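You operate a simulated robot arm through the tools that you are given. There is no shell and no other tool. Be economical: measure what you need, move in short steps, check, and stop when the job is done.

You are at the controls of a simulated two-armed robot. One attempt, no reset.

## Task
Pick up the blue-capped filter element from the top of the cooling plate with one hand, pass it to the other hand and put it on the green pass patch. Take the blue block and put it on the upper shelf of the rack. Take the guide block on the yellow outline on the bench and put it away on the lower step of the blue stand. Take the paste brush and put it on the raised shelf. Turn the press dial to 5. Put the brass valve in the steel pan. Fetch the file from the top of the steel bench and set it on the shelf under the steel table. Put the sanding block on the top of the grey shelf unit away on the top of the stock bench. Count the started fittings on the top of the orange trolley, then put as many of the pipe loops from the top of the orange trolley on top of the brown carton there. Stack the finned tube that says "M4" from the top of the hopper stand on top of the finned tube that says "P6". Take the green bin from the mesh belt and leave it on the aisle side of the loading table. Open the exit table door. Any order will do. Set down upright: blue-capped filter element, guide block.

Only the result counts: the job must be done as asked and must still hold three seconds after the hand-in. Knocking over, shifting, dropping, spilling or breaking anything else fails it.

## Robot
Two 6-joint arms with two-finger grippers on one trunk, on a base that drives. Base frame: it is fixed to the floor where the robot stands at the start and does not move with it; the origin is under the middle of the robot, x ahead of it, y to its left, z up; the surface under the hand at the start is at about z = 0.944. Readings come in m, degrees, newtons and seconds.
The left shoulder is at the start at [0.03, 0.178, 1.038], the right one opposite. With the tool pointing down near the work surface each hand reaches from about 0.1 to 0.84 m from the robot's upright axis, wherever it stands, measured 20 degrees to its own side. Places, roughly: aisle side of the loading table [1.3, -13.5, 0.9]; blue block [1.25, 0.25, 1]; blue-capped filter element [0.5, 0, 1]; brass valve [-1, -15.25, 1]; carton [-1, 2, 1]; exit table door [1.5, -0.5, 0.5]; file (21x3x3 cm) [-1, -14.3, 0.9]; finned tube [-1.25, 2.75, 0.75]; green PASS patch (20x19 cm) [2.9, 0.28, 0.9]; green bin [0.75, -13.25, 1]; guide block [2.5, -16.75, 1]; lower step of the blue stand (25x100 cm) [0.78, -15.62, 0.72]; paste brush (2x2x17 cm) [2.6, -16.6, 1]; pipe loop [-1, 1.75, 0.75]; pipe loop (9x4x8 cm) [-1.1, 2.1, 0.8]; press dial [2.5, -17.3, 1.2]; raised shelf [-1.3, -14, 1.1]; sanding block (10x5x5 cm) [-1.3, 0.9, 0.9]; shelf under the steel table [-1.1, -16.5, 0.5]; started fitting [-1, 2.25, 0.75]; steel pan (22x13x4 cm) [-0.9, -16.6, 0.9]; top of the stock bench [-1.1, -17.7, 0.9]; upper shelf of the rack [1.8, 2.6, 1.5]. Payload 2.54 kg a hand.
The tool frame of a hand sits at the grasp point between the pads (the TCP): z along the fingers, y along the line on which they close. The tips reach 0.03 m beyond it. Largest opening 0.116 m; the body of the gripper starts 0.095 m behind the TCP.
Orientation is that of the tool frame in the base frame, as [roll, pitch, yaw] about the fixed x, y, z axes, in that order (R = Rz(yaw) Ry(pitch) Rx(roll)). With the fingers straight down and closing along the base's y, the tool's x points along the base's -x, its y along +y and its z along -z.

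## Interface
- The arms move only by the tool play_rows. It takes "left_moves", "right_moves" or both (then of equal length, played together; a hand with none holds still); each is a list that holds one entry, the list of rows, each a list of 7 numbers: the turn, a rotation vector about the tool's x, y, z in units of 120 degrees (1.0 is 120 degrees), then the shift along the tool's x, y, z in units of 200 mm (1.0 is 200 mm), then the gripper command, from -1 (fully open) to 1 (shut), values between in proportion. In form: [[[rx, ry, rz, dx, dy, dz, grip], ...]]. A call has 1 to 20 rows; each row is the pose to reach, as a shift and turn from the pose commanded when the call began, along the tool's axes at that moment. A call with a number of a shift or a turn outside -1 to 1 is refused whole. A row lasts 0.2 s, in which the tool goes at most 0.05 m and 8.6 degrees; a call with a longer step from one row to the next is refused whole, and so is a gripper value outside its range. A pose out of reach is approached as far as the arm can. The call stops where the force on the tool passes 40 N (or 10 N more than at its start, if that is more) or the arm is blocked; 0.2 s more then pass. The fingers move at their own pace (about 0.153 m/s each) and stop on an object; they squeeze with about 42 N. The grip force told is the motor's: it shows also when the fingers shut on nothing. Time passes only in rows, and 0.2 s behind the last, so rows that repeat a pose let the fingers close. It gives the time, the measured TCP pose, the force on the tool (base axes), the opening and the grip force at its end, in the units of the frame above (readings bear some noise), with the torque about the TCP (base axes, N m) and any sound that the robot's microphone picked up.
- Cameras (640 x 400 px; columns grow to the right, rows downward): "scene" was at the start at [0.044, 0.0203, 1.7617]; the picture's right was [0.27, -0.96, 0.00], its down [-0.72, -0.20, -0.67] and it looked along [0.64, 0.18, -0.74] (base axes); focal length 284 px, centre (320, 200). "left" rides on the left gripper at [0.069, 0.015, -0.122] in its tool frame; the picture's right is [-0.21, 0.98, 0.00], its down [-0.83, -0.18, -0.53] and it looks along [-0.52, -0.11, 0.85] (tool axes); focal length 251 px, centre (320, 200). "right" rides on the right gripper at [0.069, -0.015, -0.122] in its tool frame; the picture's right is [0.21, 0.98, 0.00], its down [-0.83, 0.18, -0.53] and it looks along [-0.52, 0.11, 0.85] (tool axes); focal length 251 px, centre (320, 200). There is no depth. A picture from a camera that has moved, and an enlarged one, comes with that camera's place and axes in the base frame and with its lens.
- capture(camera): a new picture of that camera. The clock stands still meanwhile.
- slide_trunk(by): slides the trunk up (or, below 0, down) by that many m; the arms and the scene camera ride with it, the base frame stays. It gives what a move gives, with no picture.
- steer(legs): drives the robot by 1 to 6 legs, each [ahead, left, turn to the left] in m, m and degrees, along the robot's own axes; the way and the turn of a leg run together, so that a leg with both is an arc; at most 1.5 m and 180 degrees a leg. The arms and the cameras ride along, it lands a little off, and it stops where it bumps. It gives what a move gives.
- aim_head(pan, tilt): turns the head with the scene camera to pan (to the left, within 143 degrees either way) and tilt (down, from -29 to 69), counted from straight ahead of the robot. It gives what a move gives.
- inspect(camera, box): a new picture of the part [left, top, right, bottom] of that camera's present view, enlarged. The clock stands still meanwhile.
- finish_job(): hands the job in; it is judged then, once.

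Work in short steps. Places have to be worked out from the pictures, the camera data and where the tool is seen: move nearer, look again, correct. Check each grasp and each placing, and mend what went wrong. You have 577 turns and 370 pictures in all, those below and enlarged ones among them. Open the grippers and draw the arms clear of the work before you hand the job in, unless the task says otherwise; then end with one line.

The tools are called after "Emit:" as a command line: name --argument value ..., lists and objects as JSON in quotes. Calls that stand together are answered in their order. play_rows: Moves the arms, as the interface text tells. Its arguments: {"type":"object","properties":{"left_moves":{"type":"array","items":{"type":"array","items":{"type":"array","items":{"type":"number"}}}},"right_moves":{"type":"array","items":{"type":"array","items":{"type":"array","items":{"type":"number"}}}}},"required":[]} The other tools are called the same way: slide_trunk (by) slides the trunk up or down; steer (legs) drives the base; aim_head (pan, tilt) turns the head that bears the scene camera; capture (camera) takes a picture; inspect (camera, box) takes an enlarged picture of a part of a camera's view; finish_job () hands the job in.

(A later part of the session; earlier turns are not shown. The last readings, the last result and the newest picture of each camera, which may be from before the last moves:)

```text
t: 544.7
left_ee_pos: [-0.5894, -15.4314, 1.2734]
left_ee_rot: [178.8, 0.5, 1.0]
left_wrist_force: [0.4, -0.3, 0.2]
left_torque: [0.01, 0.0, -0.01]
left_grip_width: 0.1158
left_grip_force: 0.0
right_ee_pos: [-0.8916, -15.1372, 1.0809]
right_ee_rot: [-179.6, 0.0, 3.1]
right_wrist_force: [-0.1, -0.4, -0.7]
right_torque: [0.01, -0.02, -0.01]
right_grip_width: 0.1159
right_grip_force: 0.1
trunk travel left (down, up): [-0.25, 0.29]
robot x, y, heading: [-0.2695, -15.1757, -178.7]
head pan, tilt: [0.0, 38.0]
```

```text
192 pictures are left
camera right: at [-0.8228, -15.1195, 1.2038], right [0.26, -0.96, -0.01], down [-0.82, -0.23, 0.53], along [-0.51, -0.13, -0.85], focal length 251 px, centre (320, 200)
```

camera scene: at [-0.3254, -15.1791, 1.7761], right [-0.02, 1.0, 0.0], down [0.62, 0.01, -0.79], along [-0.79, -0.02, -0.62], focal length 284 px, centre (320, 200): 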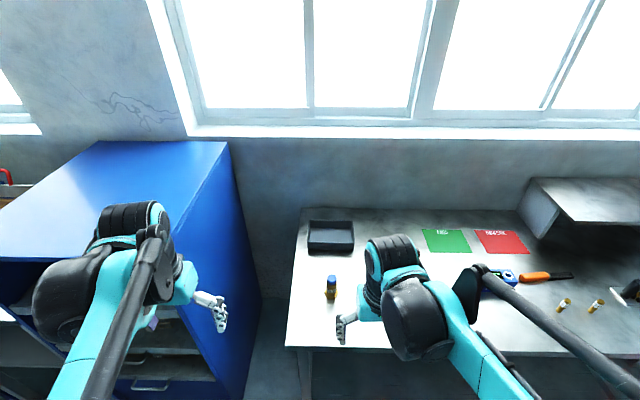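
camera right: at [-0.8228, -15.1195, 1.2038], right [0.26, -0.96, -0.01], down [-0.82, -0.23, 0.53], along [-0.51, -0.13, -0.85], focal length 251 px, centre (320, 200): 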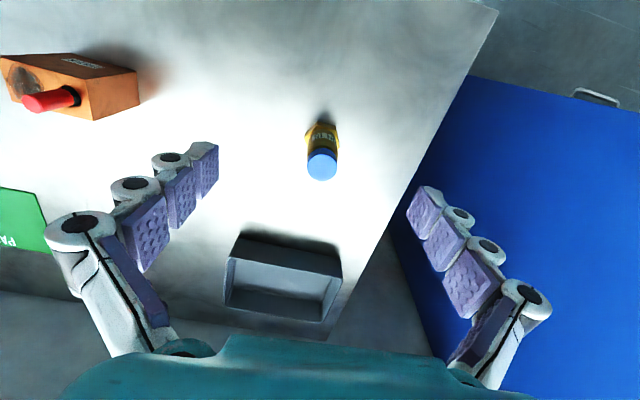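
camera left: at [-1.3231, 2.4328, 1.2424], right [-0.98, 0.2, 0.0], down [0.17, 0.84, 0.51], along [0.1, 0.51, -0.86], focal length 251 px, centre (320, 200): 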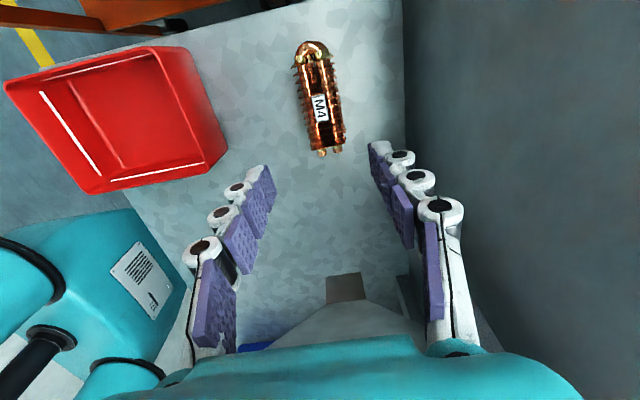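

Valve axis is at (−0.912, −15.144). Correct and descend around it.

Emit:
play_rows --right_moves '[[[0, 0, 0, -0.1, 0.03, 0.1, -1], [0, 0, 0, -0.1, 0.03, 0.25, -1], [0, 0, 0, -0.1, 0.03, 0.4, -1], [0, 0, 0, -0.1, 0.03, 0.55, -1], [0, 0, 0, -0.1, 0.03, 0.66, -1], [0, 0, 0, -0.1, 0.03, 0.66, -1]]]'

Emit:
capture --camera "right"

```text
t: 546.1
left_ee_pos: [-0.5907, -15.431, 1.2724]
left_ee_rot: [178.8, 0.4, 1.1]
left_wrist_force: [-0.1, 0.8, 0.2]
left_torque: [0.01, 0.01, 0.01]
left_grip_width: 0.1159
left_grip_force: 0.0
right_ee_pos: [-0.9097, -15.1432, 0.9495]
right_ee_rot: [-179.6, 0.1, 3.0]
right_wrist_force: [-0.2, 0.2, -0.9]
right_torque: [0.01, 0.03, -0.01]
right_grip_width: 0.1161
right_grip_force: 0.0
trunk travel left (down, up): [-0.25, 0.29]
robot x, y, heading: [-0.2645, -15.1771, -178.7]
head pan, tilt: [0.0, 38.0]
```

```text
191 pictures are left
camera right: at [-0.8424, -15.1262, 1.0716], right [0.26, -0.96, -0.01], down [-0.82, -0.23, 0.53], along [-0.52, -0.13, -0.85], focal length 251 px, centre (320, 200)
```

right: 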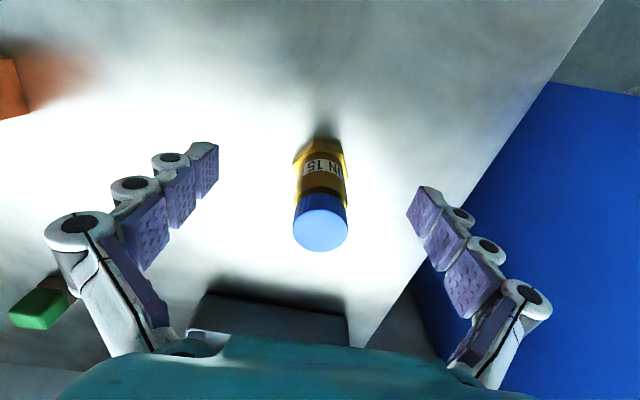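

Well centred; close and lift.

Emit:
play_rows --right_moves '[[[0, 0, 0, 0, 0, 0, -0.3], [0, 0, 0, 0, 0, 0, 0.2], [0, 0, 0, 0, 0, 0, 0.8], [0, 0, 0, 0, 0, 0, 0.8], [0, 0, 0, 0, 0, 0, 0.8], [0, 0, 0, 0, 0, -0.1, 0.8], [0, 0, 0, 0, 0, -0.3, 0.8], [0, 0, 0, 0, 0, -0.55, 0.8], [0, 0, 0, 0, 0, -0.8, 0.8]]]'

Emit:
capture --camera "right"

```text
t: 548.1
left_ee_pos: [-0.5903, -15.4305, 1.2737]
left_ee_rot: [178.7, 0.5, 1.1]
left_wrist_force: [-0.5, 0.1, -0.8]
left_torque: [-0.04, 0.06, 0.04]
left_grip_width: 0.1162
left_grip_force: 0.1
right_ee_pos: [-0.9113, -15.1439, 1.1111]
right_ee_rot: [-179.6, 0.0, 3.0]
right_wrist_force: [0.4, 0.6, 0.9]
right_torque: [0.01, 0.03, 0.0]
right_grip_width: 0.0114
right_grip_force: 0.1
trunk travel left (down, up): [-0.25, 0.29]
robot x, y, heading: [-0.2721, -15.1804, -178.5]
head pan, tilt: [0.0, 38.0]
```

```text
190 pictures are left
camera right: at [-0.8428, -15.1263, 1.2329], right [0.26, -0.96, -0.01], down [-0.82, -0.23, 0.53], along [-0.52, -0.13, -0.85], focal length 251 px, centre (320, 200)
```

right: 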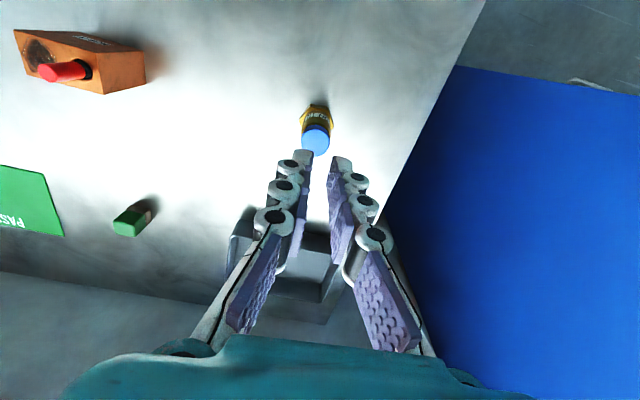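

It squeezed out slightly and still stands, now at about (−0.931, −15.140). I reopen, shift 20 mm forward, and retry.

Emit:
play_rows --right_moves '[[[0, 0, 0, 0, 0, 0, -0.3], [0, 0, 0, -0.05, -0.015, 0, -1], [0, 0, 0, -0.1, -0.015, 0.1, -1], [0, 0, 0, -0.1, -0.015, 0.3, -1], [0, 0, 0, -0.1, -0.015, 0.5, -1], [0, 0, 0, -0.1, -0.015, 0.68, -1], [0, 0, 0, -0.1, -0.015, 0.8, -1], [0, 0, 0, -0.1, -0.015, 0.8, -1]]]'

Emit:
capture --camera "right"

```text
t: 549.9
left_ee_pos: [-0.5902, -15.4305, 1.2737]
left_ee_rot: [178.8, 0.4, 1.0]
left_wrist_force: [-0.4, -0.1, 0.4]
left_torque: [-0.01, -0.02, -0.01]
left_grip_width: 0.1162
left_grip_force: 0.1
right_ee_pos: [-0.9298, -15.1419, 0.9496]
right_ee_rot: [-179.5, 0.1, 3.0]
right_wrist_force: [0.1, 0.3, -0.1]
right_torque: [0.03, 0.01, 0.0]
right_grip_width: 0.1161
right_grip_force: 0.1
trunk travel left (down, up): [-0.25, 0.29]
robot x, y, heading: [-0.2675, -15.178, -178.6]
head pan, tilt: [0.0, 38.0]
```

```text
189 pictures are left
camera right: at [-0.8621, -15.1235, 1.0723], right [0.26, -0.96, -0.01], down [-0.82, -0.23, 0.53], along [-0.52, -0.13, -0.85], focal length 251 px, centre (320, 200)
```

right: 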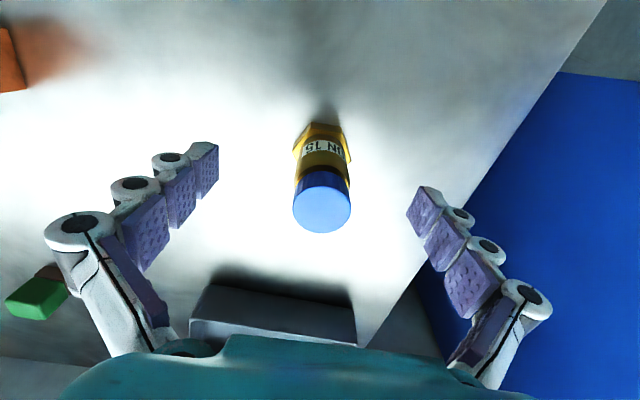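

Aligned within a few mm now. Close and lift.

Emit:
play_rows --right_moves '[[[0, 0, 0, 0, 0, 0, -0.3], [0, 0, 0, 0, 0, 0, 0.2], [0, 0, 0, 0, 0, 0, 0.8], [0, 0, 0, 0, 0, 0, 0.8], [0, 0, 0, 0, 0, 0, 0.8], [0, 0, 0, 0, 0, -0.1, 0.8], [0, 0, 0, 0, 0, -0.3, 0.8], [0, 0, 0, 0, 0, -0.55, 0.8], [0, 0, 0, 0, 0, -0.8, 0.8], [0, 0, 0, 0, 0, -0.98, 0.8]]]'

Emit:
capture --camera "right"

```text
t: 552.1
left_ee_pos: [-0.5911, -15.4314, 1.2735]
left_ee_rot: [178.7, 0.4, 1.1]
left_wrist_force: [0.2, 0.0, -0.2]
left_torque: [0.03, 0.0, 0.0]
left_grip_width: 0.1159
left_grip_force: 0.1
right_ee_pos: [-0.9294, -15.1444, 1.1459]
right_ee_rot: [-179.6, -0.1, 2.9]
right_wrist_force: [-0.1, -0.3, -3.9]
right_torque: [0.04, -0.07, 0.01]
right_grip_width: 0.0367
right_grip_force: 41.9
trunk travel left (down, up): [-0.25, 0.29]
robot x, y, heading: [-0.2667, -15.1767, -178.5]
head pan, tilt: [0.0, 38.0]
```

```text
188 pictures are left
camera right: at [-0.8619, -15.1262, 1.2687], right [0.26, -0.96, -0.01], down [-0.82, -0.23, 0.53], along [-0.51, -0.13, -0.85], focal length 251 px, centre (320, 200)
```

right: 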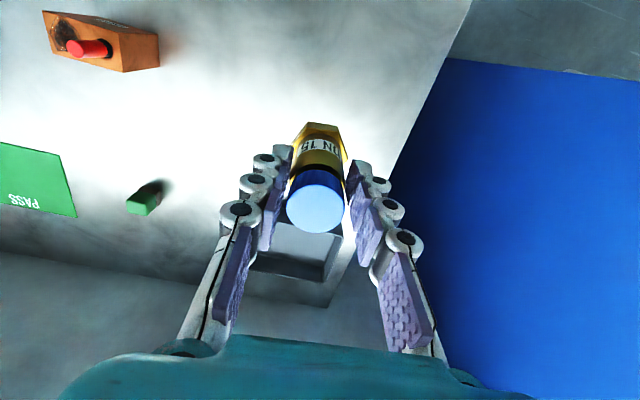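

Valve held (0.037 m). I retract, and look to my right/back to check the space toward the file.

Emit:
play_rows --right_moves '[[[0, 0, 0, 0.2, 0, -0.05, 0.8], [0, 0, 0, 0.4, -0.05, -0.1, 0.8], [0, 0, 0, 0.6, -0.1, -0.2, 0.8], [0, 0, 0, 0.8, -0.15, -0.3, 0.8], [0, 0, 0, 0.98, -0.2, -0.3, 0.8]]]'

Emit:
play_rows --right_moves '[[[0, 0, 0, 0.2, -0.05, 0, 0.8], [0, 0, 0, 0.4, -0.15, 0, 0.8], [0, 0, 0, 0.6, -0.25, 0, 0.8], [0, 0, 0, 0.75, -0.3, 0, 0.8]]]'

Emit:
aim_head --pan -110 --tilt 30

Emit:
capture --camera "scene"

```text
t: 553.3
left_ee_pos: [-0.5881, -15.4301, 1.2737]
left_ee_rot: [178.7, 0.4, 0.9]
left_wrist_force: [-0.1, 0.6, -0.9]
left_torque: [-0.02, 0.02, -0.03]
left_grip_width: 0.1159
left_grip_force: 0.0
right_ee_pos: [-0.7352, -15.0943, 1.2059]
right_ee_rot: [-179.7, 0.0, 2.9]
right_wrist_force: [-0.3, -0.4, -3.8]
right_torque: [-0.03, 0.0, 0.0]
right_grip_width: 0.0366
right_grip_force: 42.5
trunk travel left (down, up): [-0.25, 0.29]
robot x, y, heading: [-0.2681, -15.1768, -178.8]
head pan, tilt: [0.0, 38.0]
```

```text
t: 554.3
left_ee_pos: [-0.5901, -15.4307, 1.2732]
left_ee_rot: [178.7, 0.4, 1.0]
left_wrist_force: [0.3, -0.7, -0.1]
left_torque: [-0.01, 0.07, 0.0]
left_grip_width: 0.1162
left_grip_force: 0.1
right_ee_pos: [-0.5912, -15.0283, 1.2078]
right_ee_rot: [-179.6, 0.0, 3.0]
right_wrist_force: [0.9, -0.5, -4.1]
right_torque: [0.01, -0.03, -0.01]
right_grip_width: 0.0369
right_grip_force: 41.7
trunk travel left (down, up): [-0.25, 0.29]
robot x, y, heading: [-0.2678, -15.1755, -178.7]
head pan, tilt: [0.0, 38.0]
```

```text
t: 556.2
left_ee_pos: [-0.5887, -15.4308, 1.2725]
left_ee_rot: [178.6, 0.4, 0.9]
left_wrist_force: [0.0, 0.4, 0.2]
left_torque: [0.0, 0.0, -0.01]
left_grip_width: 0.1159
left_grip_force: 0.0
right_ee_pos: [-0.5916, -15.0274, 1.2067]
right_ee_rot: [-179.5, 0.1, 3.0]
right_wrist_force: [0.3, 0.1, -3.7]
right_torque: [-0.01, -0.04, 0.02]
right_grip_width: 0.0365
right_grip_force: 42.0
trunk travel left (down, up): [-0.25, 0.29]
robot x, y, heading: [-0.2631, -15.1776, -178.8]
head pan, tilt: [-110.0, 30.0]
```

```text
187 pictures are left
camera scene: at [-0.2104, -15.0913, 1.7885], right [0.95, -0.32, 0.0], down [-0.16, -0.47, -0.87], along [0.28, 0.82, -0.5], focal length 284 px, centre (320, 200)
```

scene: 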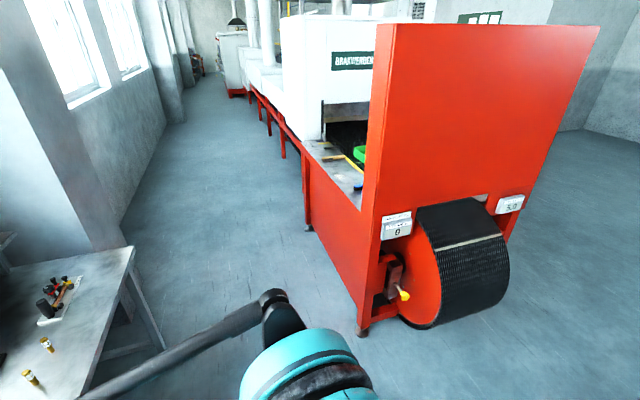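

The machine's west side is at x≈0.48, so there is room. I strafe right to y≈−14.2 for the file.

Emit:
steer --legs '[[0, -1.0, -1]]'

Emit:
aim_head --pan 10 --tilt 45

Emit:
capture --camera "scene"

Emit:
capture --camera "left"

```text
t: 561.4
left_ee_pos: [-0.6074, -14.4254, 1.2724]
left_ee_rot: [178.6, 0.4, -0.2]
left_wrist_force: [-0.1, 0.4, 0.1]
left_torque: [0.0, 0.02, 0.01]
left_grip_width: 0.1162
left_grip_force: 0.0
right_ee_pos: [-0.601, -14.0231, 1.2073]
right_ee_rot: [-179.6, 0.0, 1.8]
right_wrist_force: [0.8, -0.4, -4.2]
right_torque: [-0.01, -0.04, 0.0]
right_grip_width: 0.0363
right_grip_force: 42.1
trunk travel left (down, up): [-0.25, 0.29]
robot x, y, heading: [-0.2801, -14.1808, -180.2]
head pan, tilt: [-110.0, 30.0]
```

```text
t: 563.4
left_ee_pos: [-0.608, -14.4265, 1.2729]
left_ee_rot: [178.7, 0.3, -0.1]
left_wrist_force: [0.0, -0.4, 0.5]
left_torque: [-0.01, -0.05, -0.03]
left_grip_width: 0.116
left_grip_force: 0.0
right_ee_pos: [-0.6019, -14.0224, 1.2073]
right_ee_rot: [-179.6, 0.0, 1.9]
right_wrist_force: [0.6, -0.9, -5.0]
right_torque: [0.0, -0.05, -0.02]
right_grip_width: 0.0367
right_grip_force: 42.1
trunk travel left (down, up): [-0.25, 0.29]
robot x, y, heading: [-0.2769, -14.1783, -179.7]
head pan, tilt: [10.0, 45.0]
```

```text
186 pictures are left
camera scene: at [-0.3317, -14.1935, 1.7659], right [-0.18, 0.98, 0.0], down [0.7, 0.12, -0.71], along [-0.7, -0.12, -0.71], focal length 284 px, centre (320, 200)
```

scene: 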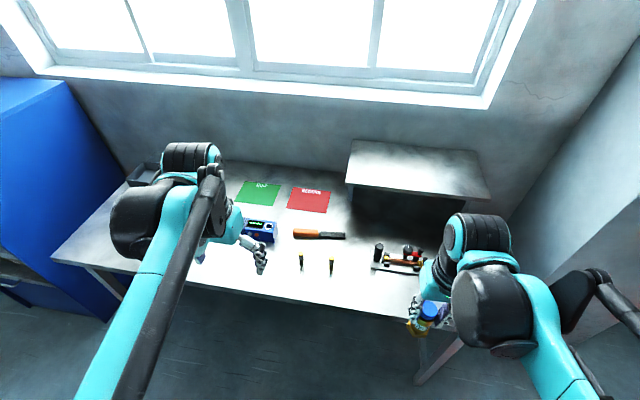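

```text
185 pictures are left
camera left: at [-0.5381, -14.439, 1.3945], right [-0.22, -0.98, 0.02], down [-0.82, 0.2, 0.54], along [-0.53, 0.1, -0.84], focal length 251 px, centre (320, 200)
```

left: 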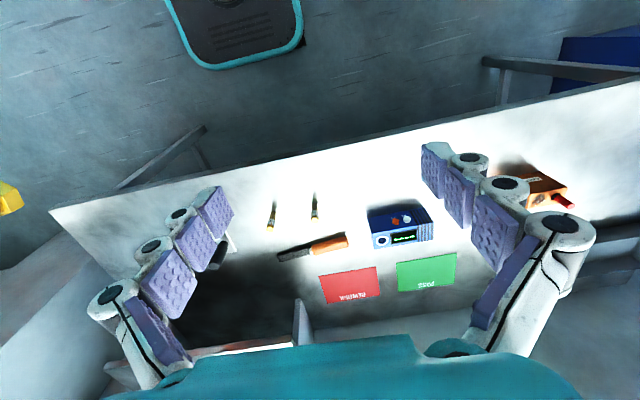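

The file lies at about (−0.988, −14.32), roughly along y (6° off). I bring the left hand over it, yawed ~84°.

Emit:
play_rows --left_moves '[[[0, 0, 0.064, -0.09, -0.02, 0, -1], [0, 0, 0.127, -0.18, -0.04, 0, -1], [0, 0, 0.19, -0.26, -0.06, 0, -1], [0, 0, 0.255, -0.35, -0.08, 0.05, -1], [0, 0, 0.318, -0.43, -0.1, 0.1, -1], [0, 0, 0.382, -0.52, -0.12, 0.15, -1], [0, 0, 0.445, -0.6, -0.14, 0.2, -1], [0, 0, 0.509, -0.69, -0.16, 0.25, -1], [0, 0, 0.573, -0.78, -0.18, 0.3, -1], [0, 0, 0.636, -0.86, -0.2, 0.3, -1], [0, 0, 0.7, -0.95, -0.2, 0.3, -1], [0, 0, 0.7, -0.95, -0.2, 0.3, -1]]]'

Emit:
play_rows --left_moves '[[[0, 0, 0, -0.07, 0.2, 0.05, -1], [0, 0, 0, -0.14, 0.4, 0.1, -1], [0, 0, 0, -0.21, 0.6, 0.15, -1], [0, 0, 0, -0.28, 0.8, 0.25, -1], [0, 0, 0, -0.33, 0.9, 0.4, -1], [0, 0, 0, -0.33, 0.9, 0.55, -1]]]'

Emit:
capture --camera "left"

```text
t: 566.0
left_ee_pos: [-0.7983, -14.3862, 1.213]
left_ee_rot: [179.5, -1.2, -84.2]
left_wrist_force: [0.2, 0.0, 0.2]
left_torque: [0.04, 0.02, -0.02]
left_grip_width: 0.1158
left_grip_force: 0.2
right_ee_pos: [-0.6008, -14.0234, 1.208]
right_ee_rot: [-179.7, 0.0, 1.8]
right_wrist_force: [0.2, 0.5, -4.4]
right_torque: [-0.03, 0.0, 0.0]
right_grip_width: 0.037
right_grip_force: 41.9
trunk travel left (down, up): [-0.25, 0.29]
robot x, y, heading: [-0.2805, -14.1802, -179.8]
head pan, tilt: [10.0, 45.0]
```

```text
t: 567.4
left_ee_pos: [-0.9869, -14.3437, 1.1014]
left_ee_rot: [179.5, -1.2, -84.1]
left_wrist_force: [-0.1, 0.7, -0.1]
left_torque: [0.07, -0.01, -0.02]
left_grip_width: 0.1159
left_grip_force: 0.0
right_ee_pos: [-0.6013, -14.023, 1.2071]
right_ee_rot: [-179.5, 0.1, 1.8]
right_wrist_force: [-0.1, 0.0, -3.1]
right_torque: [0.0, -0.01, 0.01]
right_grip_width: 0.037
right_grip_force: 41.9
trunk travel left (down, up): [-0.25, 0.29]
robot x, y, heading: [-0.28, -14.1807, -179.7]
head pan, tilt: [10.0, 45.0]
```

```text
184 pictures are left
camera left: at [-0.9947, -14.4118, 1.2251], right [-0.99, 0.11, 0.0], down [0.1, 0.85, 0.52], along [0.06, 0.51, -0.86], focal length 251 px, centre (320, 200)
```

left: 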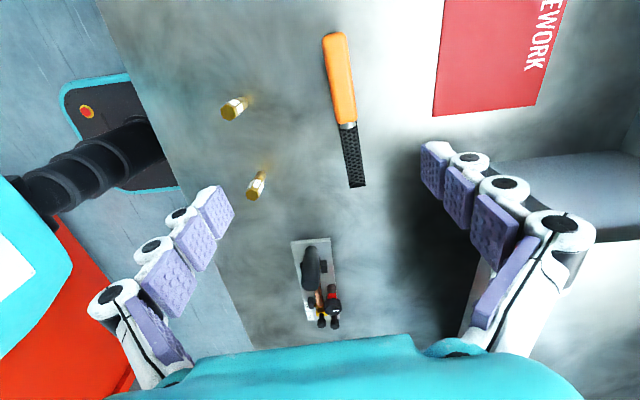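

The file centre is at (−1.018, −14.342). I shift 3 cm forward, narrow the fingers, and descend.

Emit:
play_rows --left_moves '[[[0, 0, 0, 0, 0.15, 0.1, -0.7], [0, 0, 0, 0, 0.15, 0.3, -0.4], [0, 0, 0, 0, 0.15, 0.5, -0.4], [0, 0, 0, 0, 0.15, 0.68, -0.4], [0, 0, 0, 0, 0.15, 0.76, -0.4], [0, 0, 0, 0, 0.15, 0.76, -0.4]]]'

Emit:
capture --camera "left"

```text
t: 568.8
left_ee_pos: [-1.0173, -14.3464, 0.9513]
left_ee_rot: [179.5, -1.2, -84.1]
left_wrist_force: [0.9, 0.0, -0.5]
left_torque: [-0.05, -0.02, 0.0]
left_grip_width: 0.0812
left_grip_force: 0.2
right_ee_pos: [-0.602, -14.023, 1.208]
right_ee_rot: [-179.7, 0.0, 1.8]
right_wrist_force: [0.8, -0.7, -4.2]
right_torque: [0.03, -0.06, 0.02]
right_grip_width: 0.0368
right_grip_force: 42.2
trunk travel left (down, up): [-0.25, 0.29]
robot x, y, heading: [-0.2801, -14.1797, -179.8]
head pan, tilt: [10.0, 45.0]
```

```text
183 pictures are left
camera left: at [-1.0243, -14.415, 1.0746], right [-0.99, 0.11, 0.0], down [0.1, 0.85, 0.51], along [0.06, 0.51, -0.86], focal length 251 px, centre (320, 200)
```

left: 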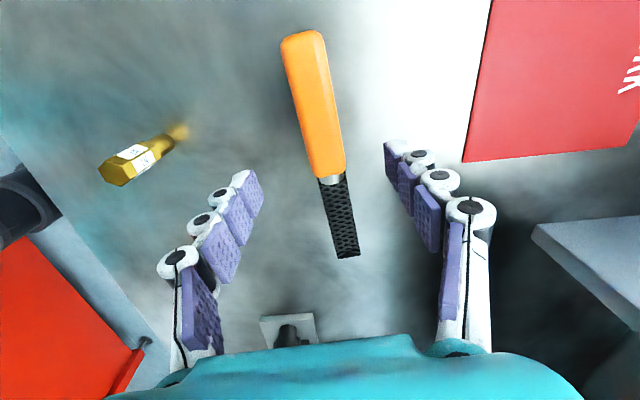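

File between the pads. Down 12 mm, close, lift.

Emit:
play_rows --left_moves '[[[0, 0, 0, 0, 0.02, 0.06, -0.4], [0, 0, 0, 0, 0.02, 0.06, 0.0], [0, 0, 0, 0, 0.02, 0.06, 0.4], [0, 0, 0, 0, 0.02, 0.06, 0.9], [0, 0, 0, 0, 0.02, 0.06, 0.9], [0, 0, 0, 0, 0.02, 0.06, 0.9]]]'

Emit:
capture --camera "left"

```text
t: 570.2
left_ee_pos: [-1.0194, -14.3482, 0.9403]
left_ee_rot: [179.5, -1.2, -84.1]
left_wrist_force: [-0.3, 0.3, 0.7]
left_torque: [-0.01, 0.01, -0.01]
left_grip_width: 0.0057
left_grip_force: 0.1
right_ee_pos: [-0.6008, -14.0223, 1.2073]
right_ee_rot: [-179.5, 0.0, 1.8]
right_wrist_force: [0.6, -0.1, -3.8]
right_torque: [-0.03, -0.04, 0.01]
right_grip_width: 0.0367
right_grip_force: 41.6
trunk travel left (down, up): [-0.25, 0.29]
robot x, y, heading: [-0.276, -14.1779, -180.3]
head pan, tilt: [10.0, 45.0]
```

```text
182 pictures are left
camera left: at [-1.0274, -14.4162, 1.0635], right [-0.99, 0.11, 0.0], down [0.1, 0.85, 0.51], along [0.06, 0.51, -0.86], focal length 251 px, centre (320, 200)
```

left: 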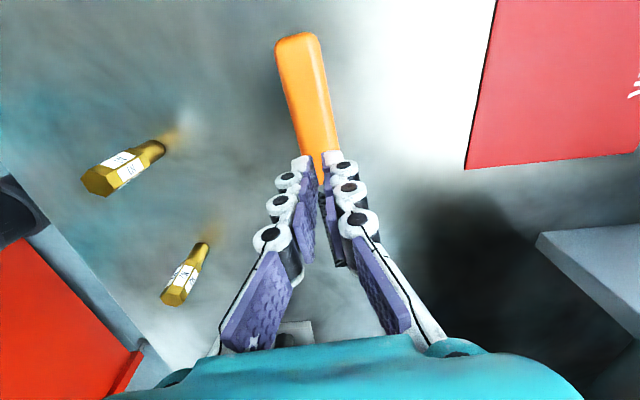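

The fingers closed above the thin blade. I rise, open, shift toward the handle (−4.5 cm y) and go lower.

Emit:
play_rows --left_moves '[[[0, 0, 0, 0, 0, -0.15, 0.3], [0, 0, 0, 0.1, 0, -0.2, -0.4], [0, 0, 0, 0.22, 0.0, -0.2, -0.4], [0, 0, 0, 0.22, 0, -0.1, -0.4], [0, 0, 0, 0.22, 0, 0.0, -0.4], [0, 0, 0, 0.22, 0, 0.06, -0.4], [0, 0, 0, 0.22, 0, 0.085, -0.4], [0, 0, 0, 0.22, 0, 0.085, -0.4]]]'

Emit:
capture --camera "left"

```text
t: 572.0
left_ee_pos: [-1.0151, -14.3928, 0.9247]
left_ee_rot: [179.5, -1.2, -84.0]
left_wrist_force: [0.3, -0.1, -0.3]
left_torque: [0.01, 0.01, 0.0]
left_grip_width: 0.0814
left_grip_force: 0.2
right_ee_pos: [-0.6009, -14.0239, 1.2068]
right_ee_rot: [-179.6, 0.0, 1.8]
right_wrist_force: [-0.2, -0.3, -4.7]
right_torque: [0.04, -0.04, 0.03]
right_grip_width: 0.0368
right_grip_force: 41.6
trunk travel left (down, up): [-0.25, 0.29]
robot x, y, heading: [-0.2785, -14.1787, -179.9]
head pan, tilt: [10.0, 45.0]
```

```text
181 pictures are left
camera left: at [-1.023, -14.4613, 1.0476], right [-0.99, 0.11, 0.0], down [0.1, 0.85, 0.51], along [0.06, 0.51, -0.86], focal length 251 px, centre (320, 200)
```

left: 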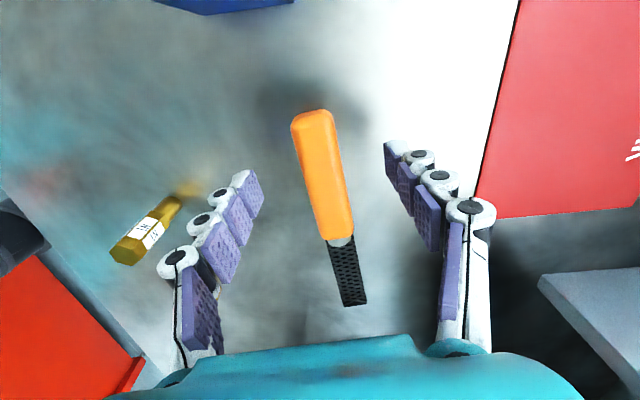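

The handle is between the pads. Close.

Emit:
play_rows --left_moves '[[[0, 0, 0, 0, 0, 0, 0.0], [0, 0, 0, 0, 0, 0, 0.4], [0, 0, 0, 0, 0, 0, 0.8], [0, 0, 0, 0, 0, 0, 0.8], [0, 0, 0, 0, 0, -0.1, 0.8], [0, 0, 0, 0, 0, -0.3, 0.8], [0, 0, 0, 0, 0, -0.5, 0.8], [0, 0, 0, 0, 0, -0.75, 0.8], [0, 0, 0, 0, 0, -0.98, 0.8]]]'

Emit:
capture --camera "left"

```text
t: 574.0
left_ee_pos: [-1.0112, -14.3891, 1.1229]
left_ee_rot: [179.5, -1.1, -84.1]
left_wrist_force: [0.4, -0.7, -0.4]
left_torque: [-0.04, 0.0, -0.02]
left_grip_width: 0.0118
left_grip_force: 0.0
right_ee_pos: [-0.6009, -14.0234, 1.2073]
right_ee_rot: [-179.6, 0.0, 1.8]
right_wrist_force: [0.1, 1.0, -4.3]
right_torque: [-0.04, -0.06, 0.0]
right_grip_width: 0.0364
right_grip_force: 41.8
trunk travel left (down, up): [-0.25, 0.29]
robot x, y, heading: [-0.2817, -14.1809, -180.0]
head pan, tilt: [10.0, 45.0]
```

```text
180 pictures are left
camera left: at [-1.0186, -14.4568, 1.2457], right [-0.99, 0.11, 0.0], down [0.1, 0.85, 0.51], along [0.06, 0.51, -0.86], focal length 251 px, centre (320, 200)
```

left: 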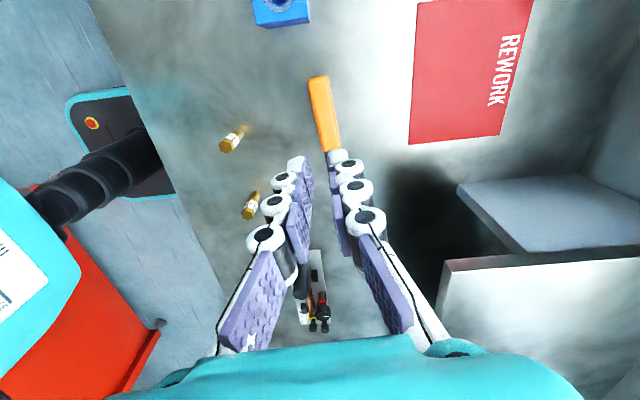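

The bench is lower than I took it: the handle top is at z≈0.875. I open and descend to z≈0.888.

Emit:
play_rows --left_moves '[[[0, 0, 0, 0, 0.02, 0, 0.2], [0, 0, 0, 0, 0.02, 0.1, -0.4], [0, 0, 0, 0, 0.02, 0.3, -0.4], [0, 0, 0, 0, 0.02, 0.5, -0.4], [0, 0, 0, 0, 0.02, 0.7, -0.4], [0, 0, 0, 0, 0.02, 0.9, -0.4], [0, 0, 0, 0, 0.02, 0.98, -0.4]]]'

Emit:
play_rows --left_moves '[[[0, 0, 0, 0, 0, 0.06, -0.4], [0, 0, 0, 0, 0, 0.12, -0.4], [0, 0, 0, 0, 0, 0.17, -0.4], [0, 0, 0, 0, 0, 0.2, -0.4], [0, 0, 0, 0, 0, 0.2, -0.4]]]'

Emit:
capture --camera "left"

```text
t: 575.6
left_ee_pos: [-1.019, -14.3944, 0.9225]
left_ee_rot: [179.5, -1.2, -84.1]
left_wrist_force: [0.4, 0.1, -0.2]
left_torque: [0.0, 0.0, 0.01]
left_grip_width: 0.0812
left_grip_force: 0.0
right_ee_pos: [-0.6022, -14.0229, 1.2077]
right_ee_rot: [-179.7, -0.1, 1.8]
right_wrist_force: [0.5, 0.5, -5.1]
right_torque: [-0.01, 0.02, 0.0]
right_grip_width: 0.0369
right_grip_force: 41.9
trunk travel left (down, up): [-0.25, 0.29]
robot x, y, heading: [-0.2792, -14.1795, -179.9]
head pan, tilt: [10.0, 45.0]
```

```text
t: 576.8
left_ee_pos: [-1.0182, -14.3945, 0.8826]
left_ee_rot: [179.5, -1.2, -84.0]
left_wrist_force: [0.0, 0.4, 5.0]
left_torque: [0.1, -0.21, 0.0]
left_grip_width: 0.0833
left_grip_force: 1.7
right_ee_pos: [-0.6004, -14.0231, 1.2079]
right_ee_rot: [-179.7, 0.0, 1.8]
right_wrist_force: [-0.4, 0.1, -3.3]
right_torque: [-0.02, -0.01, -0.01]
right_grip_width: 0.0365
right_grip_force: 42.0
trunk travel left (down, up): [-0.25, 0.29]
robot x, y, heading: [-0.28, -14.1764, -179.7]
head pan, tilt: [10.0, 45.0]
```

```text
179 pictures are left
camera left: at [-1.0265, -14.4622, 1.0069], right [-0.99, 0.11, 0.0], down [0.1, 0.85, 0.51], along [0.06, 0.51, -0.86], focal length 251 px, centre (320, 200)
```

left: 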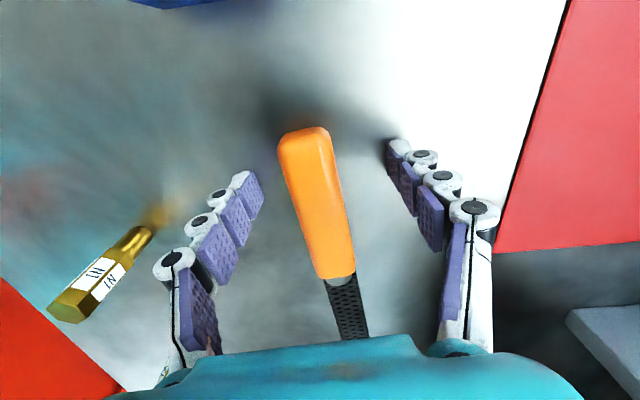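

Tips touch the bench (z≈0.852). I rise 6 mm and close on the handle.

Emit:
play_rows --left_moves '[[[0, 0, 0, 0, 0, -0.035, -0.4], [0, 0, 0, 0, 0, -0.035, 0.0], [0, 0, 0, 0, 0, -0.035, 0.4], [0, 0, 0, 0, 0, -0.035, 0.8], [0, 0, 0, 0, 0, -0.035, 0.8], [0, 0, 0, 0, 0, -0.035, 0.8]]]'

Emit:
capture --camera "left"

```text
t: 578.2
left_ee_pos: [-1.0199, -14.3939, 0.8904]
left_ee_rot: [179.4, -1.1, -84.0]
left_wrist_force: [-0.1, -0.8, 1.1]
left_torque: [0.09, -0.05, -0.11]
left_grip_width: 0.029
left_grip_force: 42.0
right_ee_pos: [-0.6014, -14.0225, 1.2082]
right_ee_rot: [-179.6, -0.1, 1.7]
right_wrist_force: [0.1, 0.1, -4.9]
right_torque: [0.01, -0.02, 0.0]
right_grip_width: 0.0367
right_grip_force: 42.3
trunk travel left (down, up): [-0.25, 0.29]
robot x, y, heading: [-0.2803, -14.1765, -180.1]
head pan, tilt: [10.0, 45.0]
```

```text
178 pictures are left
camera left: at [-1.027, -14.4624, 1.0142], right [-0.99, 0.11, 0.0], down [0.1, 0.85, 0.51], along [0.06, 0.51, -0.86], focal length 251 px, centre (320, 200)
```

left: 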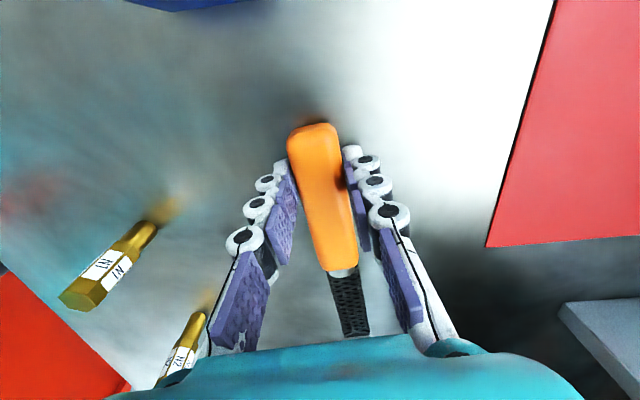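

Gripped (0.029 m). Lift straight up.

Emit:
play_rows --left_moves '[[[0, 0, 0, 0, 0, -0.06, 0.8], [0, 0, 0, 0, 0, -0.2, 0.8], [0, 0, 0, 0, 0, -0.4, 0.8], [0, 0, 0, 0, 0, -0.6, 0.8], [0, 0, 0, 0, 0, -0.8, 0.8], [0, 0, 0, 0, 0, -0.98, 0.8]]]'

Emit:
capture --camera "left"

```text
t: 579.6
left_ee_pos: [-1.0197, -14.39, 1.0854]
left_ee_rot: [179.5, -1.2, -84.2]
left_wrist_force: [1.6, 0.1, -2.1]
left_torque: [-0.1, 0.02, 0.0]
left_grip_width: 0.029
left_grip_force: 41.4
right_ee_pos: [-0.6015, -14.0215, 1.2074]
right_ee_rot: [-179.6, 0.0, 1.8]
right_wrist_force: [-0.2, -0.1, -3.3]
right_torque: [0.04, -0.04, -0.01]
right_grip_width: 0.0367
right_grip_force: 41.4
trunk travel left (down, up): [-0.25, 0.29]
robot x, y, heading: [-0.2769, -14.1785, -180.0]
head pan, tilt: [10.0, 45.0]
```

```text
177 pictures are left
camera left: at [-1.0267, -14.4583, 1.2084], right [-0.99, 0.11, 0.0], down [0.1, 0.85, 0.51], along [0.06, 0.51, -0.86], focal length 251 px, centre (320, 200)
```

left: 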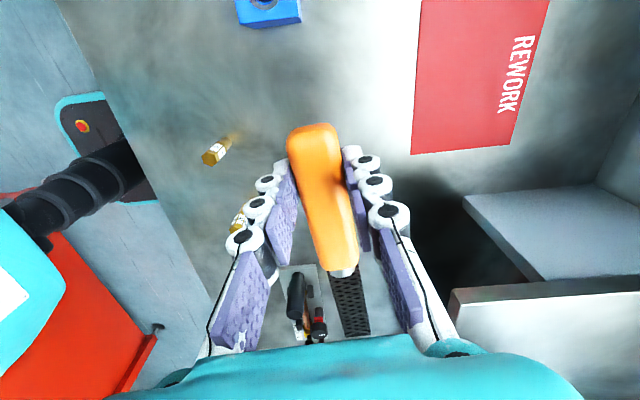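

File secured. I retract the left hand and strafe left to the steel table (y≈−16.5).

Emit:
play_rows --left_moves '[[[0, 0, 0, 0, -0.15, -0.15, 0.8], [0, 0, 0, 0, -0.33, -0.3, 0.8], [0, 0, 0, 0, -0.52, -0.4, 0.8], [0, 0, 0, 0, -0.72, -0.45, 0.8], [0, 0, 0, 0, -0.92, -0.45, 0.8], [0, 0, 0, 0, -0.98, -0.45, 0.8]]]'

Emit:
play_rows --left_moves '[[[0, 0, 0, 0, -0.2, 0, 0.8], [0, 0, 0, 0, -0.4, 0, 0.8], [0, 0, 0, 0, -0.6, 0, 0.8], [0, 0, 0, 0, -0.8, 0, 0.8]]]'

Emit:
steer --legs '[[0, 1.2, 0.5], [0, 1.1, 0]]'

Emit:
aim_head --pan 0 --tilt 45

Emit:
capture --camera "scene"

```text
t: 581.0
left_ee_pos: [-0.8222, -14.3684, 1.1769]
left_ee_rot: [179.5, -1.1, -84.1]
left_wrist_force: [0.7, 0.1, -2.1]
left_torque: [-0.12, -0.01, -0.01]
left_grip_width: 0.0293
left_grip_force: 41.8
right_ee_pos: [-0.6014, -14.0225, 1.2069]
right_ee_rot: [-179.6, -0.1, 1.8]
right_wrist_force: [0.2, 0.5, -3.7]
right_torque: [-0.01, -0.04, 0.0]
right_grip_width: 0.0369
right_grip_force: 42.7
trunk travel left (down, up): [-0.25, 0.29]
robot x, y, heading: [-0.282, -14.1821, -180.1]
head pan, tilt: [10.0, 45.0]
```

```text
t: 582.0
left_ee_pos: [-0.6603, -14.3519, 1.1752]
left_ee_rot: [179.4, -1.2, -84.1]
left_wrist_force: [0.5, -1.3, -2.4]
left_torque: [-0.11, 0.05, 0.0]
left_grip_width: 0.0289
left_grip_force: 42.2
right_ee_pos: [-0.5991, -14.0233, 1.2078]
right_ee_rot: [-179.6, -0.1, 1.9]
right_wrist_force: [0.4, 0.2, -2.9]
right_torque: [-0.01, -0.01, -0.02]
right_grip_width: 0.0365
right_grip_force: 41.6
trunk travel left (down, up): [-0.25, 0.29]
robot x, y, heading: [-0.2793, -14.1778, -180.0]
head pan, tilt: [10.0, 45.0]
```

```text
t: 593.4
left_ee_pos: [-0.6227, -16.6684, 1.1742]
left_ee_rot: [179.6, -1.2, -83.5]
left_wrist_force: [-0.4, 0.3, -2.4]
left_torque: [-0.11, -0.01, 0.01]
left_grip_width: 0.0291
left_grip_force: 42.1
right_ee_pos: [-0.5635, -16.3382, 1.2069]
right_ee_rot: [-179.5, 0.0, 2.2]
right_wrist_force: [-0.2, -1.3, -4.0]
right_torque: [0.03, -0.01, 0.0]
right_grip_width: 0.0366
right_grip_force: 42.2
trunk travel left (down, up): [-0.25, 0.29]
robot x, y, heading: [-0.2371, -16.4903, -179.6]
head pan, tilt: [10.0, 45.0]
```

```text
t: 594.1
left_ee_pos: [-0.6224, -16.6672, 1.1727]
left_ee_rot: [179.6, -1.2, -83.6]
left_wrist_force: [0.9, -0.4, -1.0]
left_torque: [-0.07, -0.02, 0.0]
left_grip_width: 0.0291
left_grip_force: 41.9
right_ee_pos: [-0.5649, -16.337, 1.2079]
right_ee_rot: [-179.6, 0.0, 2.3]
right_wrist_force: [-0.2, 0.0, -4.8]
right_torque: [-0.01, -0.01, 0.01]
right_grip_width: 0.0367
right_grip_force: 42.3
trunk travel left (down, up): [-0.25, 0.29]
robot x, y, heading: [-0.2427, -16.4879, -179.4]
head pan, tilt: [0.0, 45.0]
```

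```text
176 pictures are left
camera scene: at [-0.2946, -16.4923, 1.7659], right [-0.01, 1.0, 0.0], down [0.71, 0.01, -0.71], along [-0.71, -0.01, -0.71], focal length 284 px, centre (320, 200)
```

scene: 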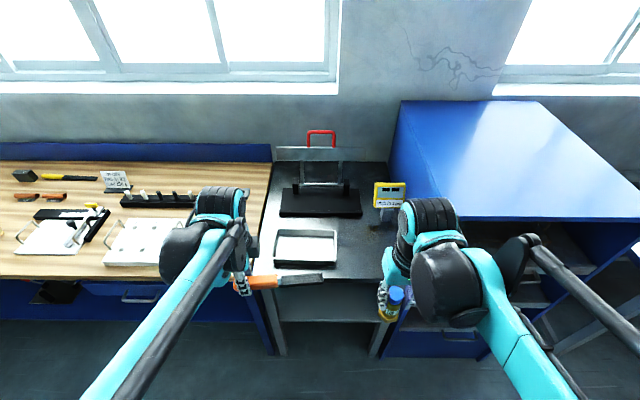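

Steel pan centre is at (−0.93, −16.553). I strafe 0.22 m left so the right hand is straight in front of the pan, then reach forward.

Emit:
steer --legs '[[0, 0.22, 0]]'

Emit:
play_rows --right_moves '[[[0, 0, 0, -0.2, 0, 0, 0.8], [0, 0, 0, -0.4, 0, 0, 0.8], [0, 0, 0, -0.6, 0, 0, 0.8], [0, 0, 0, -0.8, 0, 0, 0.8], [0, 0, 0, -0.98, 0, 0, 0.8]]]'

Emit:
capture --camera "right"

```text
t: 595.8
left_ee_pos: [-0.6191, -16.8856, 1.1733]
left_ee_rot: [179.5, -1.1, -83.5]
left_wrist_force: [-0.8, 0.0, -1.6]
left_torque: [-0.11, -0.02, -0.02]
left_grip_width: 0.0289
left_grip_force: 41.5
right_ee_pos: [-0.5619, -16.557, 1.2069]
right_ee_rot: [-179.5, 0.0, 2.4]
right_wrist_force: [0.5, -0.7, -4.5]
right_torque: [0.02, -0.03, 0.0]
right_grip_width: 0.0363
right_grip_force: 42.2
trunk travel left (down, up): [-0.25, 0.29]
robot x, y, heading: [-0.2369, -16.7094, -179.2]
head pan, tilt: [0.0, 45.0]
```

```text
t: 597.0
left_ee_pos: [-0.622, -16.8849, 1.1731]
left_ee_rot: [179.6, -1.2, -83.6]
left_wrist_force: [-0.2, -0.1, -1.9]
left_torque: [-0.07, -0.09, -0.02]
left_grip_width: 0.0288
left_grip_force: 42.0
right_ee_pos: [-0.7591, -16.5635, 1.2044]
right_ee_rot: [-179.5, 0.0, 2.4]
right_wrist_force: [0.1, 0.6, -4.3]
right_torque: [0.06, -0.06, -0.03]
right_grip_width: 0.0366
right_grip_force: 42.1
trunk travel left (down, up): [-0.25, 0.29]
robot x, y, heading: [-0.2379, -16.7057, -179.1]
head pan, tilt: [0.0, 45.0]
```

```text
175 pictures are left
camera right: at [-0.6917, -16.5469, 1.3272], right [0.25, -0.97, -0.01], down [-0.82, -0.22, 0.53], along [-0.51, -0.13, -0.85], focal length 251 px, centre (320, 200)
```

right: 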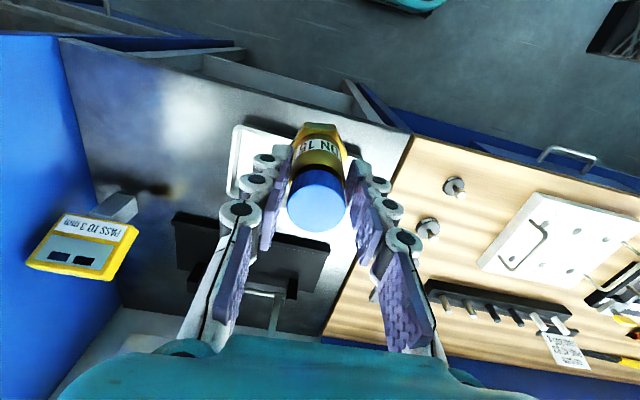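

Pan spans x −0.98…−0.84, y −16.44…−16.66. I move over its centre and lower.

Emit:
play_rows --right_moves '[[[0, 0, 0, -0.2, -0.03, 0.1, 0.8], [0, 0, 0, -0.4, -0.06, 0.2, 0.8], [0, 0, 0, -0.6, -0.09, 0.3, 0.8], [0, 0, 0, -0.78, -0.1, 0.45, 0.8], [0, 0, 0, -0.78, -0.1, 0.6, 0.8], [0, 0, 0, -0.78, -0.1, 0.7, 0.8], [0, 0, 0, -0.78, -0.1, 0.7, 0.8]]]'

Emit:
capture --camera "right"

Emit:
inspect --camera "scene" --box '[260, 150, 460, 290]'

```text
t: 598.6
left_ee_pos: [-0.6204, -16.8837, 1.1747]
left_ee_rot: [179.5, -1.2, -83.7]
left_wrist_force: [0.7, -0.3, -1.6]
left_torque: [-0.08, 0.01, -0.01]
left_grip_width: 0.0288
left_grip_force: 42.1
right_ee_pos: [-0.9155, -16.5475, 1.0661]
right_ee_rot: [-179.5, 0.0, 2.5]
right_wrist_force: [-0.5, -0.8, -4.0]
right_torque: [0.0, -0.04, 0.01]
right_grip_width: 0.0365
right_grip_force: 41.7
trunk travel left (down, up): [-0.25, 0.29]
robot x, y, heading: [-0.2389, -16.71, -179.3]
head pan, tilt: [0.0, 45.0]
```

```text
174 pictures are left
camera right: at [-0.8473, -16.5301, 1.1882], right [0.25, -0.97, -0.01], down [-0.82, -0.22, 0.53], along [-0.52, -0.13, -0.85], focal length 251 px, centre (320, 200)
```

right: 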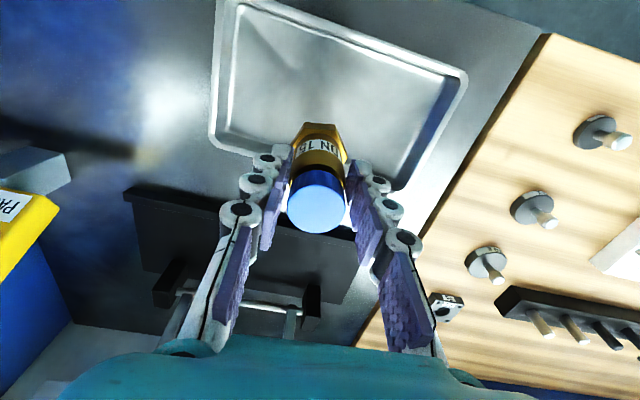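

```text
2.86 times, centred on (360, 220) of scene
camera zoom: at [-0.2915, -16.7099, 1.7659], right [-0.01, 1.0, 0.0], down [0.71, 0.01, -0.71], along [-0.71, -0.01, -0.71], focal length 812 px, centre (206, 143)
```

zoom: 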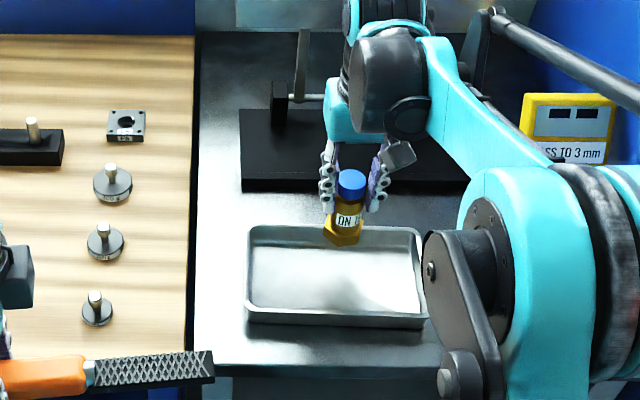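

Valve above the pan; small correction then lower to contact.

Emit:
play_rows --right_moves '[[[0, 0, 0, 0.06, 0.03, 0.1, 0.8], [0, 0, 0, 0.06, 0.03, 0.2, 0.8], [0, 0, 0, 0.06, 0.03, 0.3, 0.8], [0, 0, 0, 0.06, 0.03, 0.38, 0.8], [0, 0, 0, 0.06, 0.03, 0.42, 0.8], [0, 0, 0, 0.06, 0.03, 0.45, 0.8], [0, 0, 0, 0.06, 0.03, 0.48, 0.8], [0, 0, 0, 0.06, 0.03, 0.5, 0.8], [0, 0, 0, 0.06, 0.03, 0.52, 0.8]]]'

Emit:
inspect --camera "scene" --box '[260, 150, 460, 290]'

```text
t: 600.6
left_ee_pos: [-0.6174, -16.885, 1.1756]
left_ee_rot: [179.4, -1.1, -83.5]
left_wrist_force: [0.4, -0.3, -2.4]
left_torque: [-0.07, 0.0, 0.01]
left_grip_width: 0.0291
left_grip_force: 42.2
right_ee_pos: [-0.9002, -16.5555, 0.9643]
right_ee_rot: [-179.5, 0.1, 2.4]
right_wrist_force: [0.9, -2.1, 32.4]
right_torque: [0.0, 0.29, -0.02]
right_grip_width: 0.0368
right_grip_force: 41.8
trunk travel left (down, up): [-0.25, 0.29]
robot x, y, heading: [-0.2369, -16.7088, -179.2]
head pan, tilt: [0.0, 45.0]
```

```text
2.86 times, centred on (360, 220) of scene
camera zoom: at [-0.2878, -16.7114, 1.7661], right [-0.01, 1.0, 0.0], down [0.71, 0.01, -0.71], along [-0.71, -0.01, -0.71], focal length 812 px, centre (206, 143)
```

zoom: 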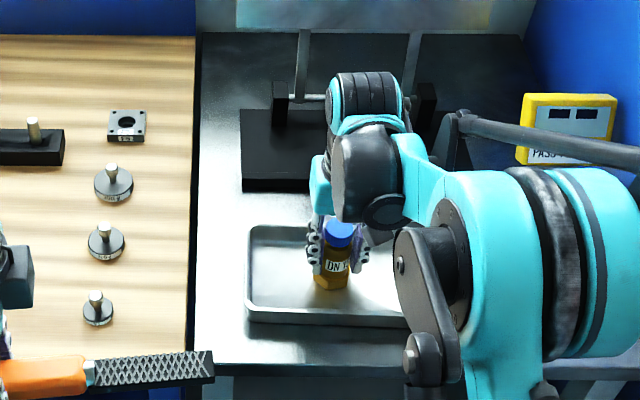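

In contact with the pan bottom. Ease, open, and rise.

Emit:
play_rows --right_moves '[[[0, 0, 0, 0, 0, -0.02, 0.6], [0, 0, 0, 0, 0, -0.02, 0.2], [0, 0, 0, 0, 0, -0.02, -0.1], [0, 0, 0, 0, 0, -0.02, -0.2], [0, 0, 0, 0, 0, -0.15, -0.2], [0, 0, 0, 0, 0, -0.35, -0.2], [0, 0, 0, 0, 0, -0.6, -0.2], [0, 0, 0, 0, 0, -0.8, -0.2], [0, 0, 0, 0, 0, -0.98, -0.2]]]'

Emit:
capture --camera "right"

```text
t: 602.6
left_ee_pos: [-0.6191, -16.8852, 1.1744]
left_ee_rot: [179.5, -1.1, -83.6]
left_wrist_force: [0.1, -0.4, -2.3]
left_torque: [-0.1, 0.0, 0.01]
left_grip_width: 0.029
left_grip_force: 41.9
right_ee_pos: [-0.9017, -16.5559, 1.1592]
right_ee_rot: [-179.5, 0.1, 2.5]
right_wrist_force: [0.8, 0.2, 0.8]
right_torque: [0.01, -0.02, 0.0]
right_grip_width: 0.0698
right_grip_force: 0.0
trunk travel left (down, up): [-0.25, 0.29]
robot x, y, heading: [-0.2384, -16.7055, -179.1]
head pan, tilt: [0.0, 45.0]
```

```text
171 pictures are left
camera right: at [-0.8334, -16.5386, 1.2823], right [0.25, -0.97, -0.01], down [-0.82, -0.22, 0.53], along [-0.52, -0.13, -0.85], focal length 251 px, centre (320, 200)
```

right: 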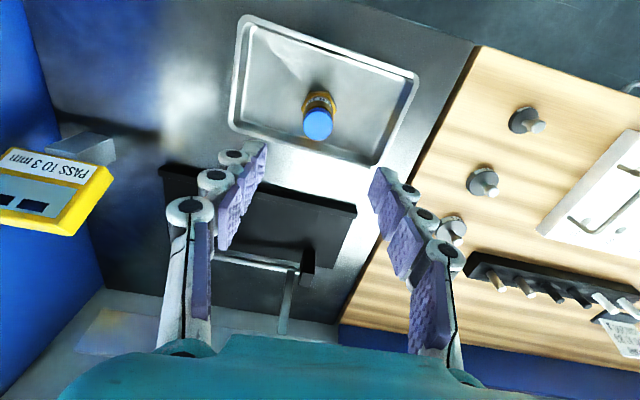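

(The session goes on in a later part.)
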